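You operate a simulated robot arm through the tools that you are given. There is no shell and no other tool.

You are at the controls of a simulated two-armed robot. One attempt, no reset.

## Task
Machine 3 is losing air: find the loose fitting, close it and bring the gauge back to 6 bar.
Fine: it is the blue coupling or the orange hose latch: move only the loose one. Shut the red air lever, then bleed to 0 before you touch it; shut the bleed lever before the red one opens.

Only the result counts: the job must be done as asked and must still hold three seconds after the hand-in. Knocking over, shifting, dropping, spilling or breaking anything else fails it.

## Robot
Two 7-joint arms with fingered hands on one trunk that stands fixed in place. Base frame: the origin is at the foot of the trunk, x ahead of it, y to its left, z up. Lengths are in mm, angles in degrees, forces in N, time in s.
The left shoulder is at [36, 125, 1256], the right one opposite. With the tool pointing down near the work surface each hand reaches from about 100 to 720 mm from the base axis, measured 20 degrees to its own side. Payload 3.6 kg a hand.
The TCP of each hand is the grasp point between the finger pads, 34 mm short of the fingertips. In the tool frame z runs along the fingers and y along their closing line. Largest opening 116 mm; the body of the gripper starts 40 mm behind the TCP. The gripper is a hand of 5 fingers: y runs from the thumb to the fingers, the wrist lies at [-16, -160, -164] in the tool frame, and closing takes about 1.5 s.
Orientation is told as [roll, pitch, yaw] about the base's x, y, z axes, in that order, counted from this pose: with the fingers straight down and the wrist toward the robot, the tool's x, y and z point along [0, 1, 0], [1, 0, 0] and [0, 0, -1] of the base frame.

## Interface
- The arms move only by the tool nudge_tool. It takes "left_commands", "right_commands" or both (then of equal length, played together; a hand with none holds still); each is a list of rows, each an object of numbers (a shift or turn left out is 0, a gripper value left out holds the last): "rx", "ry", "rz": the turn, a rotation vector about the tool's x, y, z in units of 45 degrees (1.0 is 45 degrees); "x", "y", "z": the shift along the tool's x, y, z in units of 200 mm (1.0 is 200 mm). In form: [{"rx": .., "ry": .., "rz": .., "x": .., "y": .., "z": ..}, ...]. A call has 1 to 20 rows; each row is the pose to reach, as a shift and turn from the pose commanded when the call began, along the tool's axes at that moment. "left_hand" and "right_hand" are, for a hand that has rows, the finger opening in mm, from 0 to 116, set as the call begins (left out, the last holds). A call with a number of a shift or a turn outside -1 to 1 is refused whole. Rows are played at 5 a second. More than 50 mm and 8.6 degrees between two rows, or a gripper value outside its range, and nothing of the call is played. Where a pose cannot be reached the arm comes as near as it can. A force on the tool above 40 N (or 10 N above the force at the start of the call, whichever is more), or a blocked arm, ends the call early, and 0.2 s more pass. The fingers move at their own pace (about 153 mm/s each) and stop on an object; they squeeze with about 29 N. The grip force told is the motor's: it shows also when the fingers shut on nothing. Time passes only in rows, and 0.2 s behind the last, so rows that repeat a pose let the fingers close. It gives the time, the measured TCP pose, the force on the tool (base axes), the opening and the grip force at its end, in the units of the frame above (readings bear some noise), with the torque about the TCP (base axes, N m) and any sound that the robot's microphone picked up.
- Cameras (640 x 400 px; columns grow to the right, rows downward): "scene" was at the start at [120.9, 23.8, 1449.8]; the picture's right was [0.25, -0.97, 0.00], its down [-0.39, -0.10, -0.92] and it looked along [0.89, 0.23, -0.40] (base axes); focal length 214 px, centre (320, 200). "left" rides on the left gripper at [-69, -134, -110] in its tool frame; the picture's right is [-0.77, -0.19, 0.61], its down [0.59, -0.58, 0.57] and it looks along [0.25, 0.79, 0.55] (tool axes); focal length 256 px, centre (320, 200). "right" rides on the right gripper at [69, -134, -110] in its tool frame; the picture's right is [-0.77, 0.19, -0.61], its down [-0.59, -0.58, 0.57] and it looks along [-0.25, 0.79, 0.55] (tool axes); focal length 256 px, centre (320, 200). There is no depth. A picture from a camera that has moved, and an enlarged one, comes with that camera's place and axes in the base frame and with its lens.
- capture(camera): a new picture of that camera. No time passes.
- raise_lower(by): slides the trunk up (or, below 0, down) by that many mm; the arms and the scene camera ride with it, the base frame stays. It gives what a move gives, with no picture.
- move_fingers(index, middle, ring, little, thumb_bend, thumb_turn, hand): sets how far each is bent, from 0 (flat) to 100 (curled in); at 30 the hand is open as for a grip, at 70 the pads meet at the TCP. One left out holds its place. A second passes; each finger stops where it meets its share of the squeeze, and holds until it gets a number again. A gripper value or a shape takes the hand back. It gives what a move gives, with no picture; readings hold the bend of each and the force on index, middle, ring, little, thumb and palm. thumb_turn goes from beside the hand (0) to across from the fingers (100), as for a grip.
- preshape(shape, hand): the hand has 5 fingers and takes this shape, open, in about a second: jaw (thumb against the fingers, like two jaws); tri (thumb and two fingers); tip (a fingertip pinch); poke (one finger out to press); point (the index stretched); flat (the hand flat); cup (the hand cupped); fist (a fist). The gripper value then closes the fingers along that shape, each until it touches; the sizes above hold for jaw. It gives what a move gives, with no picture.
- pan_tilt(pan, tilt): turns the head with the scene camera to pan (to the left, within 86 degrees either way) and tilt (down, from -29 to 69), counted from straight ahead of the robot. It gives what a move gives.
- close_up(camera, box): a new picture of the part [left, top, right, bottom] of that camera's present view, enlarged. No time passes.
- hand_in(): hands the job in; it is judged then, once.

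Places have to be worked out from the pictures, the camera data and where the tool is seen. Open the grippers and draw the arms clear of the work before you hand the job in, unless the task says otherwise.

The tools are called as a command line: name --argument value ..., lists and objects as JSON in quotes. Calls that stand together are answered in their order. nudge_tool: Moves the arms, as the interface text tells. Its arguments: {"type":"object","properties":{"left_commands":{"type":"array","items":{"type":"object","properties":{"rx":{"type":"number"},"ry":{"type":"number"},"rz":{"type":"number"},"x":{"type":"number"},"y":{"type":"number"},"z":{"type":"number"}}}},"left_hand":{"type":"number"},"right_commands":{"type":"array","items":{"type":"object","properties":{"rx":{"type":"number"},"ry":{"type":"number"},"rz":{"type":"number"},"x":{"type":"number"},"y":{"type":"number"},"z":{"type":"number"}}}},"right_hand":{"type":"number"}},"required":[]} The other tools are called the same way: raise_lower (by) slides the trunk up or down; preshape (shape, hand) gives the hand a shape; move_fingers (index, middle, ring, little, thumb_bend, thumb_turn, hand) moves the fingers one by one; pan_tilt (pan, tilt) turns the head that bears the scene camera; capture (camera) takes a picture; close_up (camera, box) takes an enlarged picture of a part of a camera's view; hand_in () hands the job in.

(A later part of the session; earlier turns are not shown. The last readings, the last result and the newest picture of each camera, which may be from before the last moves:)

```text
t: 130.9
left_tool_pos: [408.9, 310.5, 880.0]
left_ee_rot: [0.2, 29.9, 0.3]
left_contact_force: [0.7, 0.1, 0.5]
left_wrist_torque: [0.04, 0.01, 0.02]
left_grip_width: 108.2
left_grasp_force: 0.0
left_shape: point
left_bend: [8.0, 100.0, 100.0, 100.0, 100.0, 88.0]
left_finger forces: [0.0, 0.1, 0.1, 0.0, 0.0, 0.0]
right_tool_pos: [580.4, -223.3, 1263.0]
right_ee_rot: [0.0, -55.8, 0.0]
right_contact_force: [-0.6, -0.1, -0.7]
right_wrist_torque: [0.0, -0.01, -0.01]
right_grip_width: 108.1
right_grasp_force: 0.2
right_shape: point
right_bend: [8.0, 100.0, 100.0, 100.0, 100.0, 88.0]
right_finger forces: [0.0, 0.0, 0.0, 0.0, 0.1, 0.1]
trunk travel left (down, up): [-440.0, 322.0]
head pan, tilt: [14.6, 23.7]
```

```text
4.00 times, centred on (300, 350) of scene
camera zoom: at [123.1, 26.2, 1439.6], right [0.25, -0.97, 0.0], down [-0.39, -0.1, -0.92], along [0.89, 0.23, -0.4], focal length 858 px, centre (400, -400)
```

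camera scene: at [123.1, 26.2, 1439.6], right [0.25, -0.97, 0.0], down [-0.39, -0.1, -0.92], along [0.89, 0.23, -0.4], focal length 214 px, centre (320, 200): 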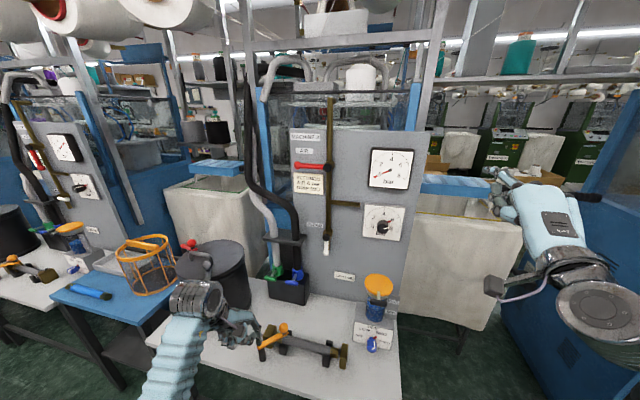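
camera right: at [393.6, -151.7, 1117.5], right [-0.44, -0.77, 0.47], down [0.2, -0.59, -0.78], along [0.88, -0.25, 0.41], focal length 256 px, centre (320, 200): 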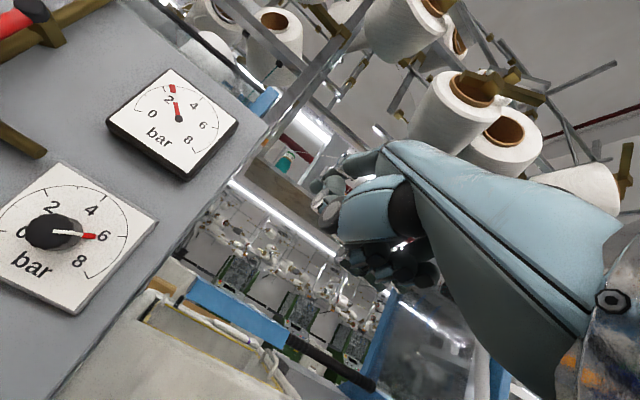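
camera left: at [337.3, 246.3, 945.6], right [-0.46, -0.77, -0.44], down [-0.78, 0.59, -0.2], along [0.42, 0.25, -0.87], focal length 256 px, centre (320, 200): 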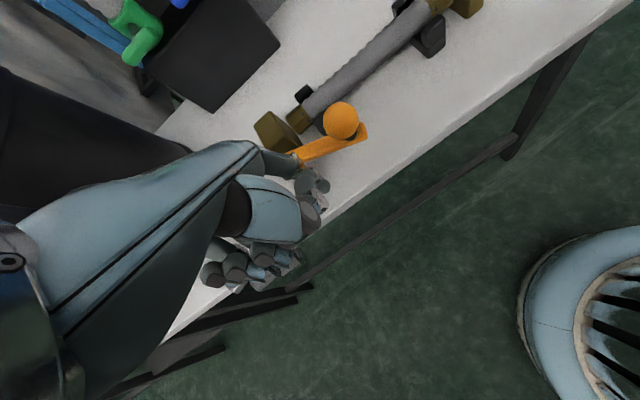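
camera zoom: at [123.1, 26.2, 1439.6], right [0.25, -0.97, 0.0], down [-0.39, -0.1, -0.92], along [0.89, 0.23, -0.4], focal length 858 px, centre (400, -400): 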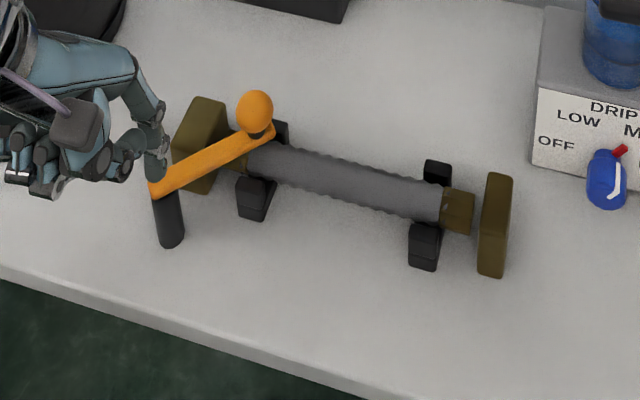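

The latch lies across the nut just like the neighbour's. Next the bleed must be shut, so I lift the left hand back up to working height in two stages.

nudge_tool --left_commands '[{"x": 0.0167, "y": -0.032, "z": -0.0778, "rx": -0.0926}, {"x": 0.0333, "y": -0.0641, "z": -0.1556, "rx": -0.185}, {"x": 0.05, "y": -0.0962, "z": -0.2333, "rx": -0.278}, {"x": 0.0667, "y": -0.1282, "z": -0.3111, "rx": -0.37}, {"x": 0.0833, "y": -0.1603, "z": -0.3889, "rx": -0.463}, {"x": 0.1, "y": -0.1923, "z": -0.4667, "rx": -0.555}, {"x": 0.1167, "y": -0.2244, "z": -0.5444, "rx": -0.648}, {"x": 0.1333, "y": -0.2564, "z": -0.6222, "rx": -0.74}, {"x": 0.15, "y": -0.2885, "z": -0.7, "rx": -0.833}, {"x": 0.15, "y": -0.2885, "z": -0.7, "rx": -0.833}]'

nudge_tool --left_commands '[{"x": 0.0056, "y": 0.0384, "z": -0.079, "rx": -0.0926}, {"x": 0.011, "y": 0.0769, "z": -0.158, "rx": -0.185}, {"x": 0.0167, "y": 0.1153, "z": -0.237, "rx": -0.278}, {"x": 0.022, "y": 0.1538, "z": -0.316, "rx": -0.37}, {"x": 0.028, "y": 0.1922, "z": -0.395, "rx": -0.463}, {"x": 0.033, "y": 0.2307, "z": -0.474, "rx": -0.555}, {"x": 0.039, "y": 0.2691, "z": -0.553, "rx": -0.648}, {"x": 0.044, "y": 0.3076, "z": -0.632, "rx": -0.74}, {"x": 0.05, "y": 0.346, "z": -0.711, "rx": -0.833}, {"x": 0.05, "y": 0.346, "z": -0.711, "rx": -0.833}]'

capture --camera "scene"

```text
t: 133.1
left_tool_pos: [430.0, 341.6, 1029.1]
left_ee_rot: [0.1, -7.7, 0.1]
left_contact_force: [0.3, -0.6, -0.3]
left_wrist_torque: [0.03, -0.02, 0.0]
left_grip_width: 107.9
left_grasp_force: 0.1
left_shape: point
left_bend: [8.0, 100.0, 100.0, 100.0, 100.0, 88.0]
left_finger forces: [0.0, 0.0, 0.1, 0.1, 0.0, 0.0]
right_tool_pos: [580.3, -222.1, 1263.8]
right_ee_rot: [0.0, -55.8, 0.0]
right_contact_force: [0.5, -0.2, -0.5]
right_wrist_torque: [0.01, 0.0, 0.01]
right_grip_width: 108.3
right_grasp_force: 0.1
right_shape: point
right_bend: [8.0, 100.0, 100.0, 100.0, 100.0, 88.0]
right_finger forces: [0.0, 0.1, 0.1, 0.0, 0.0, 0.0]
trunk travel left (down, up): [-440.0, 322.0]
head pan, tilt: [14.6, 23.7]
```

```text
t: 135.3
left_tool_pos: [480.1, 351.5, 1179.4]
left_ee_rot: [0.2, -45.1, 0.2]
left_contact_force: [0.2, 0.6, -0.8]
left_wrist_torque: [-0.01, 0.02, 0.02]
left_grip_width: 107.8
left_grasp_force: 0.1
left_shape: point
left_bend: [8.0, 100.0, 100.0, 100.0, 100.0, 88.0]
left_finger forces: [0.0, 0.1, 0.1, 0.1, 0.0, 0.1]
right_tool_pos: [581.1, -222.2, 1262.2]
right_ee_rot: [0.1, -55.7, 0.0]
right_contact_force: [-0.6, 0.1, -0.6]
right_wrist_torque: [-0.02, 0.02, 0.0]
right_grip_width: 108.1
right_grasp_force: 0.0
right_shape: point
right_bend: [8.0, 100.0, 100.0, 100.0, 100.0, 88.0]
right_finger forces: [0.0, 0.0, 0.1, 0.0, 0.0, 0.0]
trunk travel left (down, up): [-440.0, 322.0]
head pan, tilt: [14.6, 23.7]
```

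```text
taken
camera scene: at [122.7, 26.3, 1439.7], right [0.25, -0.97, 0.0], down [-0.39, -0.1, -0.92], along [0.89, 0.23, -0.4], focal length 214 px, centre (320, 200)
```

scene: 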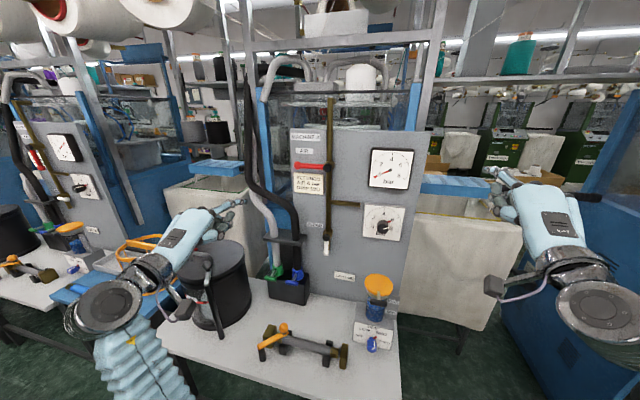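

All tracks freely. I lift the left hand another 110 mm and then lower the trunk by 120 mm, restoring the geometry that worked for the levers.

nudge_tool --left_commands '[{"y": 0.078, "z": -0.078}, {"y": 0.156, "z": -0.156}, {"y": 0.234, "z": -0.234}, {"y": 0.312, "z": -0.312}, {"y": 0.39, "z": -0.39}, {"y": 0.39, "z": -0.39}]'

raise_lower --by -120

```text
t: 136.7
left_tool_pos: [478.8, 349.1, 1289.1]
left_ee_rot: [0.1, -45.0, 0.2]
left_contact_force: [0.1, -0.7, 0.6]
left_wrist_torque: [-0.03, 0.01, 0.02]
left_grip_width: 108.0
left_grasp_force: 0.0
left_shape: point
left_bend: [8.0, 100.0, 100.0, 100.0, 100.0, 88.0]
left_finger forces: [0.0, 0.0, 0.1, 0.0, 0.1, 0.1]
right_tool_pos: [581.1, -222.8, 1262.3]
right_ee_rot: [-0.1, -55.7, 0.0]
right_contact_force: [0.2, -0.4, 0.3]
right_wrist_torque: [-0.01, 0.01, 0.01]
right_grip_width: 108.0
right_grasp_force: 0.2
right_shape: point
right_bend: [8.0, 100.0, 100.0, 100.0, 100.0, 88.0]
right_finger forces: [0.0, 0.0, 0.1, 0.0, 0.0, 0.1]
trunk travel left (down, up): [-440.0, 322.0]
head pan, tilt: [14.6, 23.7]
```

```text
t: 138.2
left_tool_pos: [478.5, 350.5, 1170.9]
left_ee_rot: [0.1, -45.1, 0.2]
left_contact_force: [-1.3, 0.0, 0.1]
left_wrist_torque: [-0.01, -0.03, -0.01]
left_grip_width: 107.8
left_grasp_force: 0.0
left_shape: point
left_bend: [8.0, 100.0, 100.0, 100.0, 100.0, 88.0]
left_finger forces: [0.1, 0.0, 0.0, 0.1, 0.0, 0.0]
right_tool_pos: [580.1, -222.6, 1143.7]
right_ee_rot: [-0.1, -55.9, 0.0]
right_contact_force: [0.0, -0.3, -0.1]
right_wrist_torque: [0.02, 0.0, 0.03]
right_grip_width: 108.2
right_grasp_force: 0.1
right_shape: point
right_bend: [8.0, 100.0, 100.0, 100.0, 100.0, 88.0]
right_finger forces: [0.0, 0.0, 0.0, 0.1, 0.0, 0.0]
trunk travel left (down, up): [-320.0, 442.0]
head pan, tilt: [14.6, 23.7]
```

The geometry now matches the earlier successful start. I roll the hand thumb-down by 57° as before.

nudge_tool --left_commands '[{"ry": 0.1, "rz": 0.1}, {"ry": 0.2, "rz": 0.2}, {"ry": 0.3, "rz": 0.3}, {"ry": 0.4, "rz": 0.4}, {"ry": 0.5, "rz": 0.5}, {"ry": 0.6, "rz": 0.6}, {"ry": 0.7, "rz": 0.7}, {"ry": 0.8, "rz": 0.8}, {"ry": 0.9, "rz": 0.9}, {"ry": 0.9, "rz": 0.9}]'

capture --camera "scene"

```text
t: 140.4
left_tool_pos: [479.2, 351.0, 1170.5]
left_ee_rot: [65.9, -22.3, -39.9]
left_contact_force: [-0.1, 0.7, -0.1]
left_wrist_torque: [0.02, -0.02, -0.01]
left_grip_width: 107.9
left_grasp_force: 0.1
left_shape: point
left_bend: [8.0, 100.0, 100.0, 100.0, 100.0, 88.0]
left_finger forces: [0.0, 0.0, 0.0, 0.1, 0.0, 0.1]
right_tool_pos: [581.2, -222.3, 1142.7]
right_ee_rot: [0.1, -55.6, 0.0]
right_contact_force: [0.1, -0.2, 0.9]
right_wrist_torque: [0.04, 0.01, -0.01]
right_grip_width: 108.0
right_grasp_force: 0.0
right_shape: point
right_bend: [8.0, 100.0, 100.0, 100.0, 100.0, 88.0]
right_finger forces: [0.1, 0.0, 0.1, 0.1, 0.1, 0.1]
trunk travel left (down, up): [-320.0, 442.0]
head pan, tilt: [14.6, 23.7]
```

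```text
taken
camera scene: at [157.4, 26.3, 1318.1], right [0.25, -0.97, 0.0], down [-0.39, -0.1, -0.92], along [0.89, 0.23, -0.4], focal length 214 px, centre (320, 200)
```

scene: 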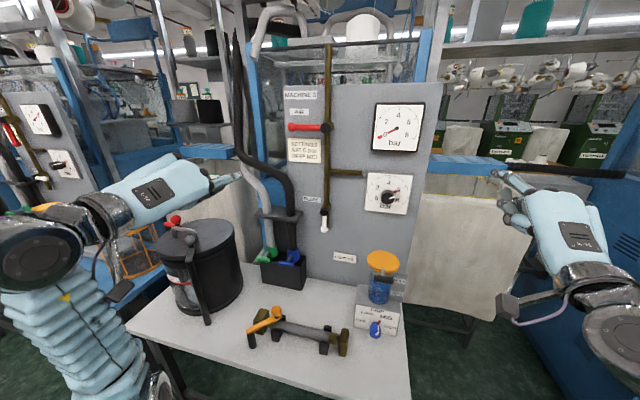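

Rolled as planned. I now move to the finger-straight-ahead sideways pose at TCP [610,266,1170], left of the bleed lever's line.

nudge_tool --left_commands '[{"x": -0.023, "y": 0.0715, "z": 0.021, "rx": -0.0324, "ry": 0.0448, "rz": 0.0584}, {"x": -0.046, "y": 0.143, "z": 0.042, "rx": -0.0648, "ry": 0.0896, "rz": 0.1168}, {"x": -0.0695, "y": 0.2145, "z": 0.063, "rx": -0.0972, "ry": 0.1344, "rz": 0.1752}, {"x": -0.0926, "y": 0.286, "z": 0.084, "rx": -0.1296, "ry": 0.1792, "rz": 0.2336}, {"x": -0.1158, "y": 0.3575, "z": 0.1055, "rx": -0.162, "ry": 0.224, "rz": 0.292}, {"x": -0.139, "y": 0.429, "z": 0.1266, "rx": -0.1944, "ry": 0.2688, "rz": 0.3504}, {"x": -0.162, "y": 0.5005, "z": 0.1477, "rx": -0.2268, "ry": 0.3136, "rz": 0.4088}, {"x": -0.185, "y": 0.572, "z": 0.1688, "rx": -0.2592, "ry": 0.3584, "rz": 0.4672}, {"x": -0.2083, "y": 0.6435, "z": 0.19, "rx": -0.2916, "ry": 0.4032, "rz": 0.5256}, {"x": -0.2315, "y": 0.715, "z": 0.211, "rx": -0.324, "ry": 0.448, "rz": 0.584}, {"x": -0.2315, "y": 0.715, "z": 0.211, "rx": -0.324, "ry": 0.448, "rz": 0.584}]'

capture --camera "scene"

```text
t: 142.8
left_tool_pos: [609.1, 266.5, 1169.6]
left_ee_rot: [90.3, 0.2, -59.9]
left_contact_force: [-0.6, -0.3, 1.0]
left_wrist_torque: [0.0, -0.02, -0.01]
left_grip_width: 108.2
left_grasp_force: 0.1
left_shape: point
left_bend: [8.0, 100.0, 100.0, 100.0, 100.0, 88.0]
left_finger forces: [0.1, 0.1, 0.0, 0.0, 0.1, 0.1]
right_tool_pos: [580.5, -221.6, 1142.2]
right_ee_rot: [0.0, -55.7, 0.0]
right_contact_force: [-0.8, -0.7, 0.1]
right_wrist_torque: [0.01, 0.02, -0.01]
right_grip_width: 107.9
right_grasp_force: 0.0
right_shape: point
right_bend: [8.0, 100.0, 100.0, 100.0, 100.0, 88.0]
right_finger forces: [0.0, 0.1, 0.0, 0.0, 0.0, 0.1]
trunk travel left (down, up): [-320.0, 442.0]
head pan, tilt: [14.6, 23.7]
```

```text
taken
camera scene: at [157.4, 26.3, 1318.1], right [0.25, -0.97, 0.0], down [-0.39, -0.1, -0.92], along [0.89, 0.23, -0.4], focal length 214 px, centre (320, 200)
```

scene: 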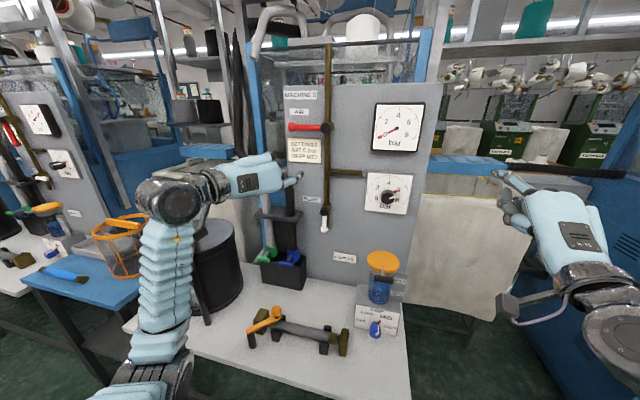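

The pose is exact, with the tip near [677,211,1150]. The path down is clear of the hose plate (front at x≈725), so I lower the trunk by 190 mm.

raise_lower --by -190

capture --camera "scene"

close_up --camera "scene" --box '[220, 110, 380, 230]'

capture --camera "left"

```text
t: 144.8
left_tool_pos: [609.4, 266.8, 980.2]
left_ee_rot: [90.3, 0.2, -59.8]
left_contact_force: [0.1, -0.2, -0.8]
left_wrist_torque: [0.0, 0.04, 0.02]
left_grip_width: 108.0
left_grasp_force: 0.0
left_shape: point
left_bend: [8.0, 100.0, 100.0, 100.0, 100.0, 88.0]
left_finger forces: [0.0, 0.1, 0.0, 0.0, 0.0, 0.1]
right_tool_pos: [581.2, -222.2, 953.6]
right_ee_rot: [-0.1, -55.7, 0.1]
right_contact_force: [-0.1, 0.1, -0.2]
right_wrist_torque: [-0.02, 0.03, -0.01]
right_grip_width: 108.3
right_grasp_force: 0.1
right_shape: point
right_bend: [8.0, 100.0, 100.0, 100.0, 100.0, 88.0]
right_finger forces: [0.0, 0.0, 0.0, 0.1, 0.1, 0.0]
trunk travel left (down, up): [-130.0, 632.0]
head pan, tilt: [14.6, 23.7]
```

```text
taken
camera scene: at [248.0, 26.4, 1119.6], right [0.25, -0.97, 0.0], down [-0.39, -0.1, -0.92], along [0.89, 0.23, -0.4], focal length 214 px, centre (320, 200)
```

scene: 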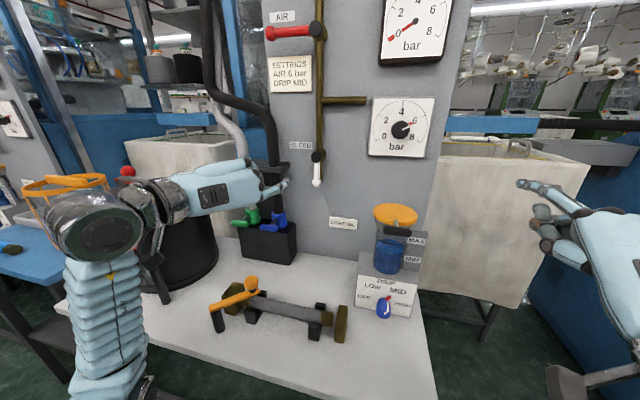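

```text
3.33 times, centred on (300, 170) of scene
camera zoom: at [248.0, 26.4, 1119.6], right [0.25, -0.97, 0.0], down [-0.39, -0.1, -0.92], along [0.89, 0.23, -0.4], focal length 715 px, centre (387, 300)
```

zoom: 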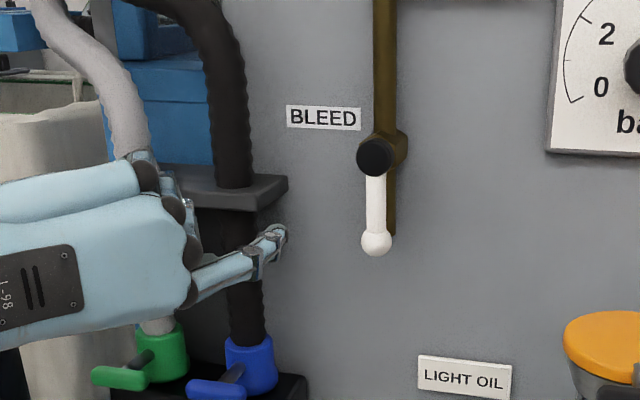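

```text
taken
camera left: at [446.5, 326.8, 911.4], right [0.44, 0.47, -0.77], down [0.2, 0.78, 0.59], along [0.88, -0.41, 0.25], focal length 256 px, centre (320, 200)
```

left: 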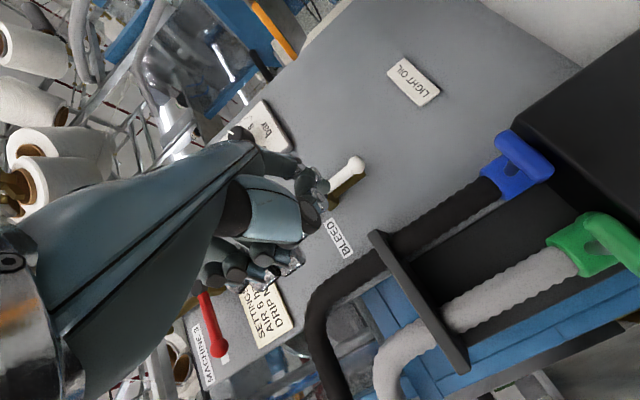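

The bleed handle hangs straight down (ball at z≈931). I advance the finger on its left side to about [776,205,952].

nudge_tool --left_commands '[{"x": -0.008, "y": 0.0547, "z": 0.0827}, {"x": -0.016, "y": 0.109, "z": 0.1655}, {"x": -0.024, "y": 0.164, "z": 0.248}, {"x": -0.032, "y": 0.219, "z": 0.331}, {"x": -0.04, "y": 0.2735, "z": 0.4137}, {"x": -0.04, "y": 0.2735, "z": 0.4137}]'

close_up --camera "scene" --box '[220, 110, 380, 230]'

close_up --camera "left" --box '[220, 60, 500, 280]'

```text
t: 146.2
left_tool_pos: [708.4, 261.2, 971.1]
left_ee_rot: [90.4, 0.2, -59.8]
left_contact_force: [0.0, -0.4, 0.5]
left_wrist_torque: [-0.01, 0.0, -0.04]
left_grip_width: 107.9
left_grasp_force: 0.1
left_shape: point
left_bend: [8.0, 100.0, 100.0, 100.0, 100.0, 88.0]
left_finger forces: [0.0, 0.0, 0.1, 0.0, 0.0, 0.1]
right_tool_pos: [581.2, -222.9, 952.6]
right_ee_rot: [0.0, -55.7, 0.0]
right_contact_force: [0.0, 0.6, 0.2]
right_wrist_torque: [-0.02, -0.04, 0.01]
right_grip_width: 108.1
right_grasp_force: 0.0
right_shape: point
right_bend: [8.0, 100.0, 100.0, 100.0, 100.0, 88.0]
right_finger forces: [0.0, 0.1, 0.0, 0.1, 0.0, 0.0]
trunk travel left (down, up): [-130.0, 632.0]
head pan, tilt: [14.6, 23.7]
```

```text
3.33 times, centred on (300, 170) of scene
camera zoom: at [248.1, 26.3, 1119.5], right [0.25, -0.97, 0.0], down [-0.39, -0.1, -0.92], along [0.89, 0.23, -0.4], focal length 715 px, centre (387, 300)
```

zoom: 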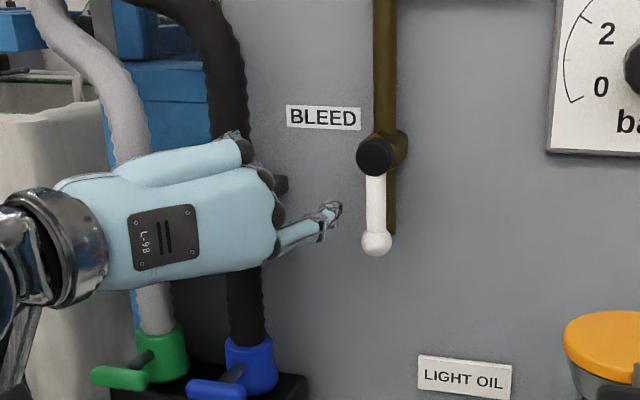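

```text
1.82 times, centred on (360, 170) of left
camera zoom: at [545.9, 320.9, 902.9], right [0.44, 0.47, -0.77], down [0.2, 0.78, 0.59], along [0.88, -0.41, 0.25], focal length 465 px, centre (247, 254)
```

zoom: 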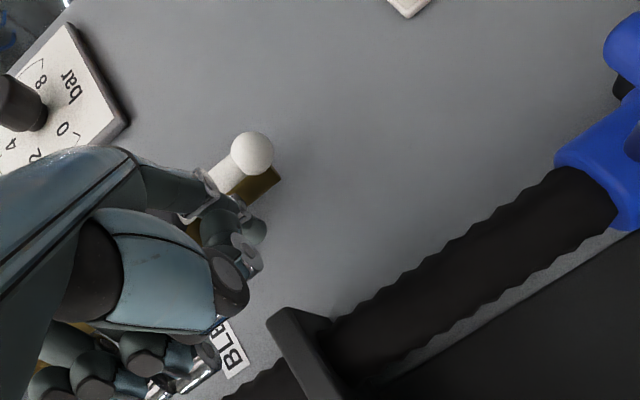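

No contact yet. I sweep the finger right and up along the handle's arc to return the bleed lever to horizontal (shut).

nudge_tool --left_commands '[{"y": 0.037, "z": -0.021}, {"y": 0.0736, "z": -0.0425}, {"x": -0.0075, "y": 0.104, "z": -0.06}, {"x": -0.0135, "y": 0.135, "z": -0.078}, {"x": -0.0125, "y": 0.1645, "z": -0.095}, {"x": -0.009, "y": 0.195, "z": -0.1125}, {"x": 0.0, "y": 0.225, "z": -0.13}, {"x": 0.013, "y": 0.2516, "z": -0.145}, {"x": 0.03, "y": 0.277, "z": -0.16}, {"x": 0.0515, "y": 0.301, "z": -0.174}, {"x": 0.0775, "y": 0.3226, "z": -0.186}, {"x": 0.1035, "y": 0.34, "z": -0.1965}, {"x": 0.135, "y": 0.355, "z": -0.205}, {"x": 0.165, "y": 0.367, "z": -0.212}]'

close_up --camera "scene" --box '[230, 90, 390, 210]'

close_up --camera "left" --box '[220, 60, 500, 280]'

```text
t: 149.2
left_tool_pos: [710.3, 176.0, 1002.4]
left_ee_rot: [90.2, 0.3, -59.7]
left_contact_force: [-0.7, 1.1, -2.0]
left_wrist_torque: [0.13, 0.17, -0.04]
left_grip_width: 0.0
left_grasp_force: 0.1
left_shape: point
left_bend: [9.0, 100.0, 100.0, 100.0, 100.0, 88.0]
left_finger forces: [2.4, 0.0, 0.1, 0.1, 0.1, 0.0]
right_tool_pos: [581.3, -222.3, 953.0]
right_ee_rot: [-0.1, -55.7, -0.1]
right_contact_force: [0.8, 1.0, -0.4]
right_wrist_torque: [-0.02, 0.0, -0.01]
right_grip_width: 108.0
right_grasp_force: 0.0
right_shape: point
right_bend: [8.0, 100.0, 100.0, 100.0, 100.0, 88.0]
right_finger forces: [0.0, 0.1, 0.0, 0.1, 0.0, 0.0]
trunk travel left (down, up): [-130.0, 632.0]
head pan, tilt: [14.6, 23.7]
```

```text
3.33 times, centred on (310, 150) of scene
camera zoom: at [249.0, 26.3, 1119.2], right [0.25, -0.97, 0.0], down [-0.39, -0.1, -0.92], along [0.89, 0.23, -0.4], focal length 715 px, centre (353, 367)
```

zoom: 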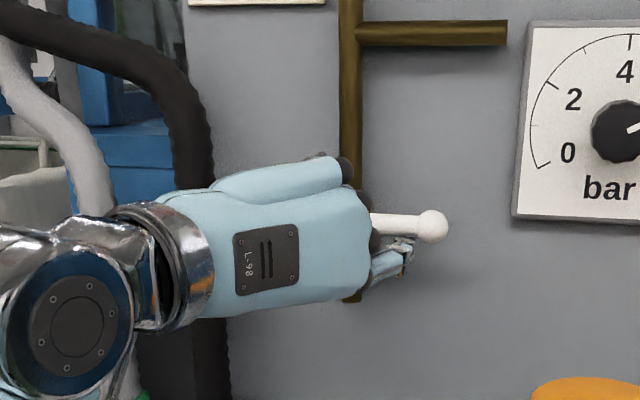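

```text
1.82 times, centred on (360, 170) of left
camera zoom: at [546.8, 236.4, 934.3], right [0.43, 0.47, -0.77], down [0.2, 0.78, 0.59], along [0.88, -0.41, 0.24], focal length 465 px, centre (247, 254)
```

zoom: 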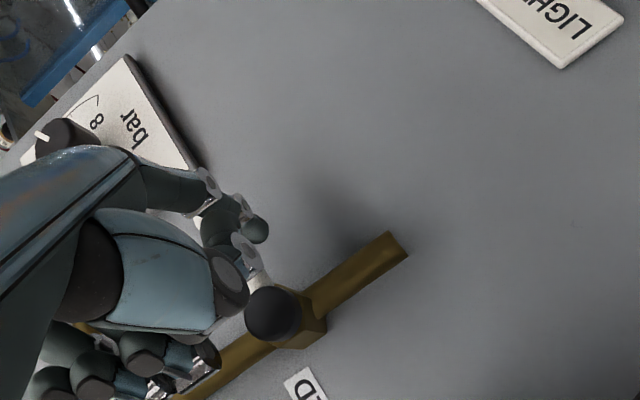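

The bleed handle is back to level (ball at y≈101, z≈1002, same as originally). I press up a little to be sure it is against its stop.

nudge_tool --left_commands '[{"x": 0.012}, {"x": 0.025}, {"x": 0.035}]'

close_up --camera "scene" --box '[230, 0, 450, 210]'

```text
t: 150.0
left_tool_pos: [712.5, 176.5, 1009.0]
left_ee_rot: [90.0, 0.4, -59.8]
left_contact_force: [-5.0, 2.0, -10.0]
left_wrist_torque: [0.5, 0.59, -0.18]
left_grip_width: 0.0
left_grasp_force: 0.0
left_shape: point
left_bend: [9.0, 100.0, 100.0, 100.0, 100.0, 88.0]
left_finger forces: [9.8, 0.1, 0.1, 0.0, 0.1, 0.0]
right_tool_pos: [582.0, -221.8, 952.1]
right_ee_rot: [0.0, -55.6, 0.0]
right_contact_force: [-0.2, 0.5, 0.4]
right_wrist_torque: [0.0, 0.0, 0.0]
right_grip_width: 108.1
right_grasp_force: 0.0
right_shape: point
right_bend: [8.0, 100.0, 100.0, 100.0, 100.0, 88.0]
right_finger forces: [0.0, 0.0, 0.0, 0.1, 0.0, 0.0]
trunk travel left (down, up): [-130.0, 632.0]
head pan, tilt: [14.6, 23.7]
```

```text
1.90 times, centred on (340, 105) of scene
camera zoom: at [252.4, 26.7, 1118.8], right [0.25, -0.97, 0.0], down [-0.39, -0.1, -0.91], along [0.88, 0.23, -0.41], focal length 408 px, centre (282, 381)
```

zoom: 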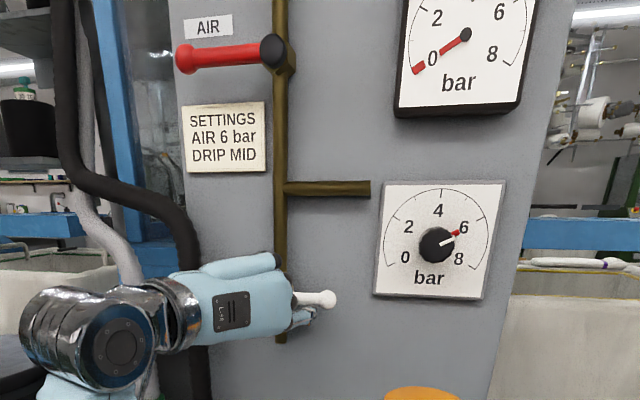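

The stop is firm, so the bleed is shut. I drop the finger off, pull it back, and raise the trunk 250 mm toward the red lever.

nudge_tool --left_commands '[{"x": -0.05}, {"x": -0.1}, {"x": -0.1, "y": -0.06, "z": -0.103}, {"x": -0.1, "y": -0.119, "z": -0.206}, {"x": -0.1, "y": -0.178, "z": -0.308}, {"x": -0.1, "y": -0.2375, "z": -0.411}, {"x": -0.1, "y": -0.2375, "z": -0.411}]'

raise_lower --by 250

capture --camera "scene"

```text
t: 151.6
left_tool_pos: [614.0, 175.5, 991.6]
left_ee_rot: [90.2, 0.3, -59.7]
left_contact_force: [0.3, 0.7, 0.6]
left_wrist_torque: [0.0, 0.01, -0.03]
left_grip_width: 108.0
left_grasp_force: 0.0
left_shape: point
left_bend: [8.0, 100.0, 100.0, 100.0, 100.0, 88.0]
left_finger forces: [0.1, 0.0, 0.0, 0.0, 0.1, 0.0]
right_tool_pos: [581.2, -221.2, 953.3]
right_ee_rot: [-0.1, -55.6, 0.0]
right_contact_force: [0.3, -0.6, -0.1]
right_wrist_torque: [-0.04, 0.0, 0.01]
right_grip_width: 108.3
right_grasp_force: 0.0
right_shape: point
right_bend: [8.0, 100.0, 100.0, 100.0, 100.0, 88.0]
right_finger forces: [0.0, 0.1, 0.0, 0.0, 0.0, 0.0]
trunk travel left (down, up): [-130.0, 632.0]
head pan, tilt: [14.6, 23.7]
```

```text
t: 154.2
left_tool_pos: [615.3, 175.6, 1240.4]
left_ee_rot: [90.2, 0.4, -59.7]
left_contact_force: [-0.1, -0.6, -0.8]
left_wrist_torque: [-0.03, 0.01, -0.01]
left_grip_width: 108.2
left_grasp_force: 0.0
left_shape: point
left_bend: [8.0, 100.0, 100.0, 100.0, 100.0, 88.0]
left_finger forces: [0.0, 0.0, 0.0, 0.1, 0.0, 0.0]
right_tool_pos: [580.5, -222.9, 1202.4]
right_ee_rot: [0.1, -55.5, 0.2]
right_contact_force: [0.5, -0.8, 0.1]
right_wrist_torque: [-0.01, -0.01, -0.01]
right_grip_width: 107.7
right_grasp_force: 0.0
right_shape: point
right_bend: [8.0, 100.0, 100.0, 100.0, 100.0, 88.0]
right_finger forces: [0.1, 0.0, 0.1, 0.0, 0.0, 0.0]
trunk travel left (down, up): [-380.0, 382.0]
head pan, tilt: [14.6, 23.7]
```

```text
taken
camera scene: at [138.1, 26.2, 1378.9], right [0.25, -0.97, 0.0], down [-0.39, -0.1, -0.92], along [0.89, 0.23, -0.4], focal length 214 px, centre (320, 200)
```

scene: 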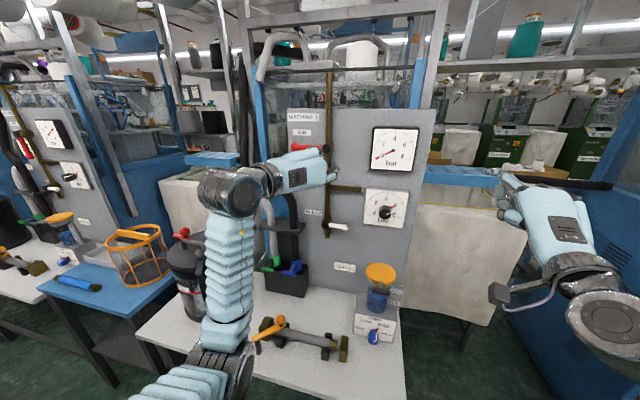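

The finger is clear and the bleed lever reads shut. I move the finger up and left, to about [690,245,1310], above the level red handle.

nudge_tool --left_commands '[{"x": 0.056, "y": -0.0655, "z": 0.043}, {"x": 0.1125, "y": -0.131, "z": 0.086}, {"x": 0.169, "y": -0.1965, "z": 0.129}, {"x": 0.225, "y": -0.262, "z": 0.1715}, {"x": 0.281, "y": -0.3275, "z": 0.214}, {"x": 0.3375, "y": -0.393, "z": 0.257}, {"x": 0.394, "y": -0.4585, "z": 0.3}, {"x": 0.45, "y": -0.524, "z": 0.343}, {"x": 0.45, "y": -0.524, "z": 0.343}]'

close_up --camera "scene" --box '[230, 90, 420, 240]'

close_up --camera "left" --box '[220, 100, 500, 320]'

```text
t: 156.2
left_tool_pos: [621.2, 301.1, 1332.2]
left_ee_rot: [90.3, 0.4, -59.8]
left_contact_force: [-0.2, -0.9, 0.3]
left_wrist_torque: [0.01, -0.03, 0.01]
left_grip_width: 107.9
left_grasp_force: 0.1
left_shape: point
left_bend: [8.0, 100.0, 100.0, 100.0, 100.0, 88.0]
left_finger forces: [0.0, 0.1, 0.0, 0.0, 0.0, 0.0]
right_tool_pos: [580.6, -221.5, 1203.0]
right_ee_rot: [0.1, -55.7, 0.1]
right_contact_force: [0.3, 0.3, -0.1]
right_wrist_torque: [0.01, 0.03, 0.02]
right_grip_width: 107.9
right_grasp_force: 0.1
right_shape: point
right_bend: [8.0, 100.0, 100.0, 100.0, 100.0, 88.0]
right_finger forces: [0.0, 0.1, 0.0, 0.0, 0.1, 0.0]
trunk travel left (down, up): [-380.0, 382.0]
head pan, tilt: [14.6, 23.7]
```

```text
2.67 times, centred on (325, 165) of scene
camera zoom: at [137.9, 26.1, 1379.0], right [0.25, -0.97, 0.0], down [-0.39, -0.1, -0.92], along [0.89, 0.23, -0.4], focal length 572 px, centre (307, 293)
```

zoom: 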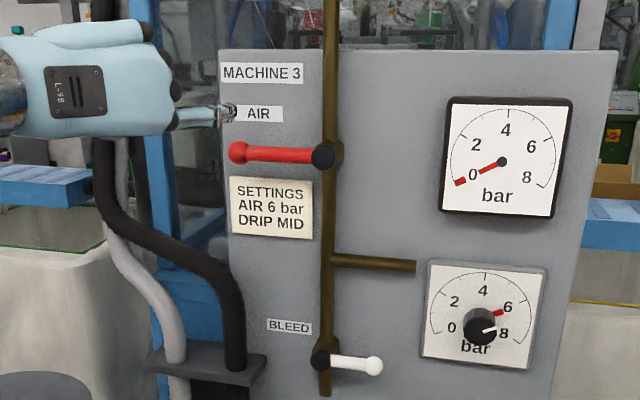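

```text
1.82 times, centred on (360, 210) of left
camera zoom: at [457.4, 360.2, 1263.1], right [0.43, 0.47, -0.77], down [0.2, 0.78, 0.6], along [0.88, -0.41, 0.25], focal length 465 px, centre (247, 182)
```

zoom: 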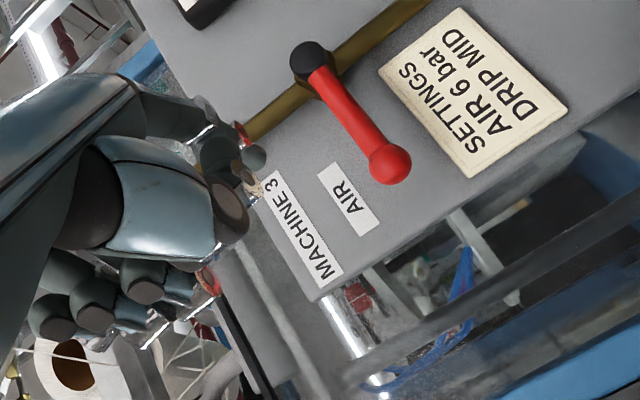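

Bleed level (shut), red level (shut), gauge 0 and latch closed, so it is safe to open the air. I advance the finger over the red handle.

nudge_tool --left_commands '[{"y": 0.045, "z": 0.078}, {"y": 0.09, "z": 0.156}, {"y": 0.135, "z": 0.234}, {"y": 0.18, "z": 0.312}, {"y": 0.225, "z": 0.39}, {"y": 0.225, "z": 0.39}]'

close_up --camera "scene" --box '[230, 90, 420, 240]'

```text
t: 157.6
left_tool_pos: [710.8, 301.7, 1333.1]
left_ee_rot: [90.3, 0.3, -59.8]
left_contact_force: [0.2, -0.9, 0.0]
left_wrist_torque: [0.0, -0.01, -0.01]
left_grip_width: 107.8
left_grasp_force: 0.2
left_shape: point
left_bend: [8.0, 100.0, 100.0, 100.0, 100.0, 88.0]
left_finger forces: [0.0, 0.0, 0.0, 0.0, 0.0, 0.0]
right_tool_pos: [580.6, -221.1, 1202.8]
right_ee_rot: [0.0, -55.6, 0.1]
right_contact_force: [0.1, 0.2, 0.5]
right_wrist_torque: [-0.01, 0.0, 0.02]
right_grip_width: 108.0
right_grasp_force: 0.1
right_shape: point
right_bend: [8.0, 100.0, 100.0, 100.0, 100.0, 88.0]
right_finger forces: [0.0, 0.0, 0.1, 0.1, 0.1, 0.0]
trunk travel left (down, up): [-380.0, 382.0]
head pan, tilt: [14.6, 23.7]
```

```text
2.67 times, centred on (325, 165) of scene
camera zoom: at [137.6, 26.4, 1379.1], right [0.25, -0.97, 0.0], down [-0.39, -0.1, -0.92], along [0.89, 0.23, -0.4], focal length 572 px, centre (307, 293)
```

zoom: 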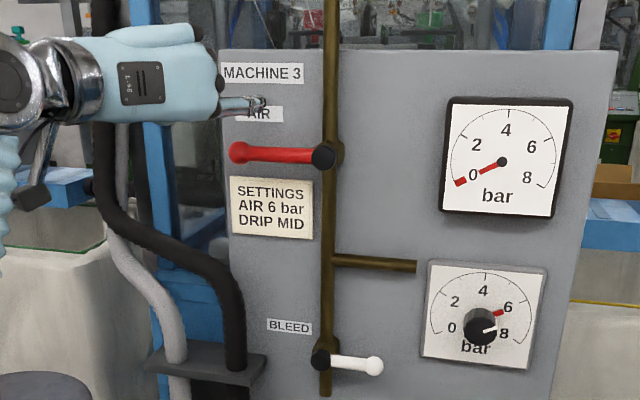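

The fingertip is over the red handle. I sweep it down and right along the arc to bring the red lever back to open.

nudge_tool --left_commands '[{"x": -0.1, "y": 0.017, "z": -0.01}, {"x": -0.165, "y": 0.02, "z": -0.0115}, {"x": -0.215, "y": 0.015, "z": -0.0087}, {"x": -0.2585, "y": 0.01, "z": -0.0058}, {"x": -0.305, "y": 0.013, "z": -0.0075}, {"x": -0.352, "y": 0.0217, "z": -0.0125}, {"x": -0.3975, "y": 0.0368, "z": -0.021}, {"x": -0.439, "y": 0.0537, "z": -0.031}, {"x": -0.4775, "y": 0.078, "z": -0.045}, {"x": -0.513, "y": 0.104, "z": -0.06}, {"x": -0.5425, "y": 0.1364, "z": -0.079}, {"x": -0.5695, "y": 0.1693, "z": -0.098}, {"x": -0.59, "y": 0.208, "z": -0.12}, {"x": -0.605, "y": 0.245, "z": -0.1415}]'

close_up --camera "scene" --box '[230, 90, 420, 240]'

```text
t: 160.6
left_tool_pos: [712.1, 243.8, 1210.4]
left_ee_rot: [90.1, 0.3, -59.8]
left_contact_force: [-0.6, -0.6, -0.1]
left_wrist_torque: [0.02, -0.02, 0.03]
left_grip_width: 108.1
left_grasp_force: 0.2
left_shape: point
left_bend: [8.0, 100.0, 100.0, 100.0, 100.0, 88.0]
left_finger forces: [0.0, 0.1, 0.0, 0.1, 0.0, 0.0]
right_tool_pos: [581.0, -224.1, 1202.8]
right_ee_rot: [0.0, -55.7, 0.0]
right_contact_force: [0.0, -0.1, 0.5]
right_wrist_torque: [-0.01, 0.02, 0.0]
right_grip_width: 108.3
right_grasp_force: 0.1
right_shape: point
right_bend: [8.0, 100.0, 100.0, 100.0, 100.0, 88.0]
right_finger forces: [0.0, 0.1, 0.0, 0.1, 0.0, 0.0]
trunk travel left (down, up): [-380.0, 382.0]
head pan, tilt: [14.6, 23.7]
```

```text
2.67 times, centred on (325, 165) of scene
camera zoom: at [137.9, 25.8, 1379.0], right [0.25, -0.97, 0.0], down [-0.39, -0.1, -0.92], along [0.89, 0.23, -0.4], focal length 572 px, centre (307, 293)
```

zoom: 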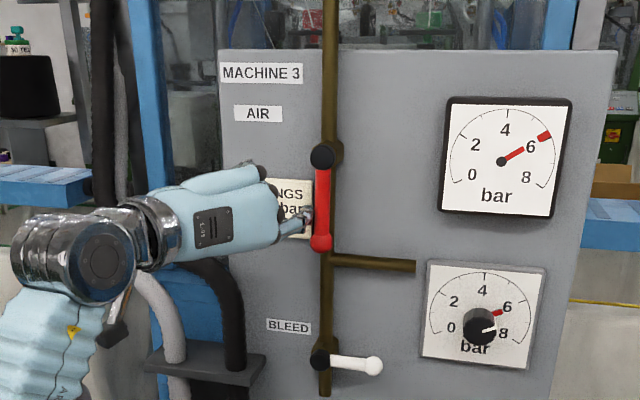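

The gauge now reads 6 bar with the red lever down. I press right just a few millimetres to be sure the lever is fully at its open stop.

nudge_tool --left_commands '[{"y": 0.009, "z": -0.005}, {"y": 0.0173, "z": -0.01}, {"y": 0.026, "z": -0.015}]'

close_up --camera "scene" --box '[280, 120, 430, 240]'

```text
t: 161.4
left_tool_pos: [711.3, 239.1, 1211.9]
left_ee_rot: [90.3, 0.3, -59.7]
left_contact_force: [-1.8, 0.8, -0.6]
left_wrist_torque: [0.12, 0.04, 0.05]
left_grip_width: 108.1
left_grasp_force: 0.0
left_shape: point
left_bend: [9.0, 100.0, 100.0, 100.0, 100.0, 88.0]
left_finger forces: [2.1, 0.0, 0.0, 0.0, 0.1, 0.0]
right_tool_pos: [580.1, -222.8, 1203.4]
right_ee_rot: [-0.2, -55.7, 0.1]
right_contact_force: [-0.2, 0.2, -0.6]
right_wrist_torque: [0.02, -0.03, -0.02]
right_grip_width: 108.0
right_grasp_force: 0.0
right_shape: point
right_bend: [8.0, 100.0, 100.0, 100.0, 100.0, 88.0]
right_finger forces: [0.0, 0.0, 0.1, 0.0, 0.0, 0.0]
trunk travel left (down, up): [-380.0, 382.0]
head pan, tilt: [14.6, 23.7]
```

```text
3.33 times, centred on (355, 180) of scene
camera zoom: at [137.7, 26.7, 1379.0], right [0.25, -0.97, 0.0], down [-0.39, -0.1, -0.92], along [0.89, 0.23, -0.4], focal length 715 px, centre (203, 267)
```

zoom: 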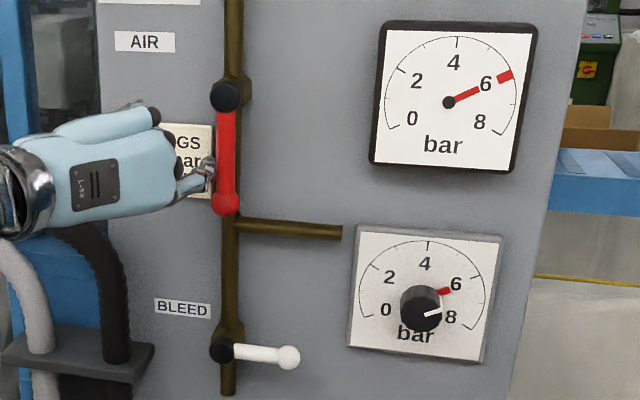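

Contact is just beginning at 2 N. I add 4 mm more to confirm the stop, keeping the force low.

nudge_tool --left_commands '[{"y": 0.009, "z": -0.005}, {"y": 0.0173, "z": -0.01}, {"y": 0.0173, "z": -0.01}]'

close_up --camera "scene" --box '[280, 120, 430, 240]'

```text
t: 162.2
left_tool_pos: [710.5, 236.4, 1212.3]
left_ee_rot: [90.4, 0.3, -59.6]
left_contact_force: [-2.3, 5.3, -0.7]
left_wrist_torque: [0.08, 0.12, 0.13]
left_grip_width: 108.3
left_grasp_force: 0.0
left_shape: point
left_bend: [10.0, 100.0, 100.0, 100.0, 100.0, 88.0]
left_finger forces: [6.0, 0.1, 0.1, 0.0, 0.0, 0.0]
right_tool_pos: [580.0, -221.9, 1204.4]
right_ee_rot: [-0.2, -55.7, 0.1]
right_contact_force: [0.0, -1.0, 0.1]
right_wrist_torque: [-0.06, 0.0, 0.0]
right_grip_width: 108.1
right_grasp_force: 0.1
right_shape: point
right_bend: [8.0, 100.0, 100.0, 100.0, 100.0, 88.0]
right_finger forces: [0.0, 0.1, 0.0, 0.0, 0.0, 0.1]
trunk travel left (down, up): [-380.0, 382.0]
head pan, tilt: [14.6, 23.7]
```

```text
3.33 times, centred on (355, 180) of scene
camera zoom: at [137.3, 27.6, 1379.1], right [0.25, -0.97, 0.0], down [-0.39, -0.1, -0.92], along [0.89, 0.23, -0.4], focal length 715 px, centre (203, 267)
```

zoom: 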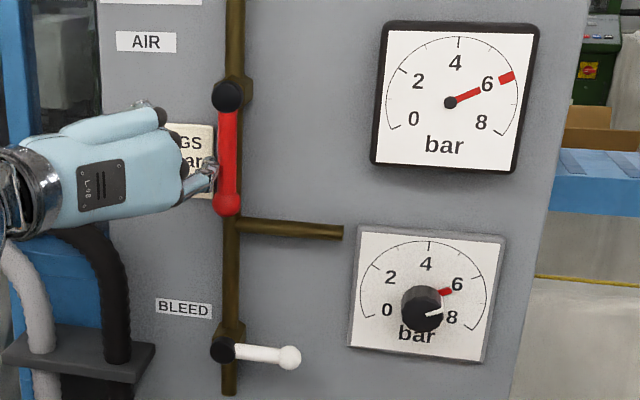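

The stop is confirmed and the gauge reads 6 bar. I ease the finger left off the handle and draw the hand back from the panel.

nudge_tool --left_commands '[{"y": -0.0433, "z": 0.025}, {"y": -0.0866, "z": 0.05}, {"y": -0.149, "z": -0.058}, {"y": -0.2115, "z": -0.166}, {"y": -0.274, "z": -0.275}, {"y": -0.3365, "z": -0.383}, {"y": -0.399, "z": -0.49}, {"y": -0.4615, "z": -0.6}, {"y": -0.4615, "z": -0.6}]'

capture --camera "scene"

```text
t: 164.2
left_tool_pos: [561.1, 253.9, 1211.3]
left_ee_rot: [90.2, 0.3, -59.8]
left_contact_force: [0.3, -0.6, 0.3]
left_wrist_torque: [0.0, 0.04, -0.01]
left_grip_width: 108.0
left_grasp_force: 0.1
left_shape: point
left_bend: [8.0, 100.0, 100.0, 100.0, 100.0, 88.0]
left_finger forces: [0.0, 0.0, 0.0, 0.0, 0.0, 0.1]
right_tool_pos: [580.7, -222.1, 1202.2]
right_ee_rot: [0.0, -55.8, 0.0]
right_contact_force: [0.2, 0.3, -0.6]
right_wrist_torque: [-0.01, -0.01, 0.02]
right_grip_width: 108.0
right_grasp_force: 0.0
right_shape: point
right_bend: [8.0, 100.0, 100.0, 100.0, 100.0, 88.0]
right_finger forces: [0.0, 0.0, 0.0, 0.0, 0.0, 0.1]
trunk travel left (down, up): [-380.0, 382.0]
head pan, tilt: [14.6, 23.7]
```

```text
taken
camera scene: at [137.9, 26.3, 1379.0], right [0.25, -0.97, 0.0], down [-0.39, -0.1, -0.92], along [0.89, 0.23, -0.4], focal length 214 px, centre (320, 200)
```

scene: 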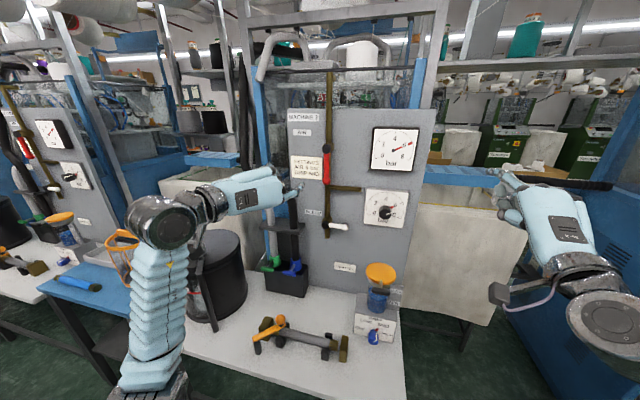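

Everything looks right: latch across the nut, no puff, red open, bleed shut. I draw the left hand a bit further back and left.

nudge_tool --left_commands '[{"y": -0.07, "z": -0.02}, {"y": -0.14, "z": -0.04}, {"y": -0.21, "z": -0.06}, {"y": -0.28, "z": -0.08}, {"y": -0.35, "z": -0.1}, {"y": -0.41, "z": -0.11}, {"y": -0.41, "z": -0.11}]'

capture --camera "scene"

```text
t: 165.8
left_tool_pos: [500.8, 313.2, 1210.7]
left_ee_rot: [90.2, 0.3, -59.9]
left_contact_force: [0.1, -0.2, 0.8]
left_wrist_torque: [-0.03, -0.01, 0.04]
left_grip_width: 107.9
left_grasp_force: 0.1
left_shape: point
left_bend: [8.0, 100.0, 100.0, 100.0, 100.0, 88.0]
left_finger forces: [0.0, 0.1, 0.1, 0.0, 0.0, 0.0]
right_tool_pos: [581.0, -222.6, 1203.6]
right_ee_rot: [0.0, -55.7, 0.0]
right_contact_force: [-0.5, -0.9, -0.3]
right_wrist_torque: [0.0, 0.03, -0.03]
right_grip_width: 107.9
right_grasp_force: 0.3
right_shape: point
right_bend: [8.0, 100.0, 100.0, 100.0, 100.0, 88.0]
right_finger forces: [0.0, 0.0, 0.1, 0.0, 0.0, 0.0]
trunk travel left (down, up): [-380.0, 382.0]
head pan, tilt: [14.6, 23.7]
```

```text
taken
camera scene: at [137.8, 26.3, 1379.0], right [0.25, -0.97, 0.0], down [-0.39, -0.1, -0.92], along [0.89, 0.23, -0.4], focal length 214 px, centre (320, 200)
```

scene: 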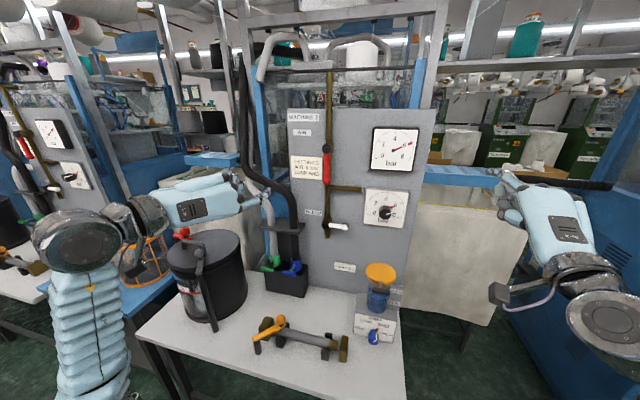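

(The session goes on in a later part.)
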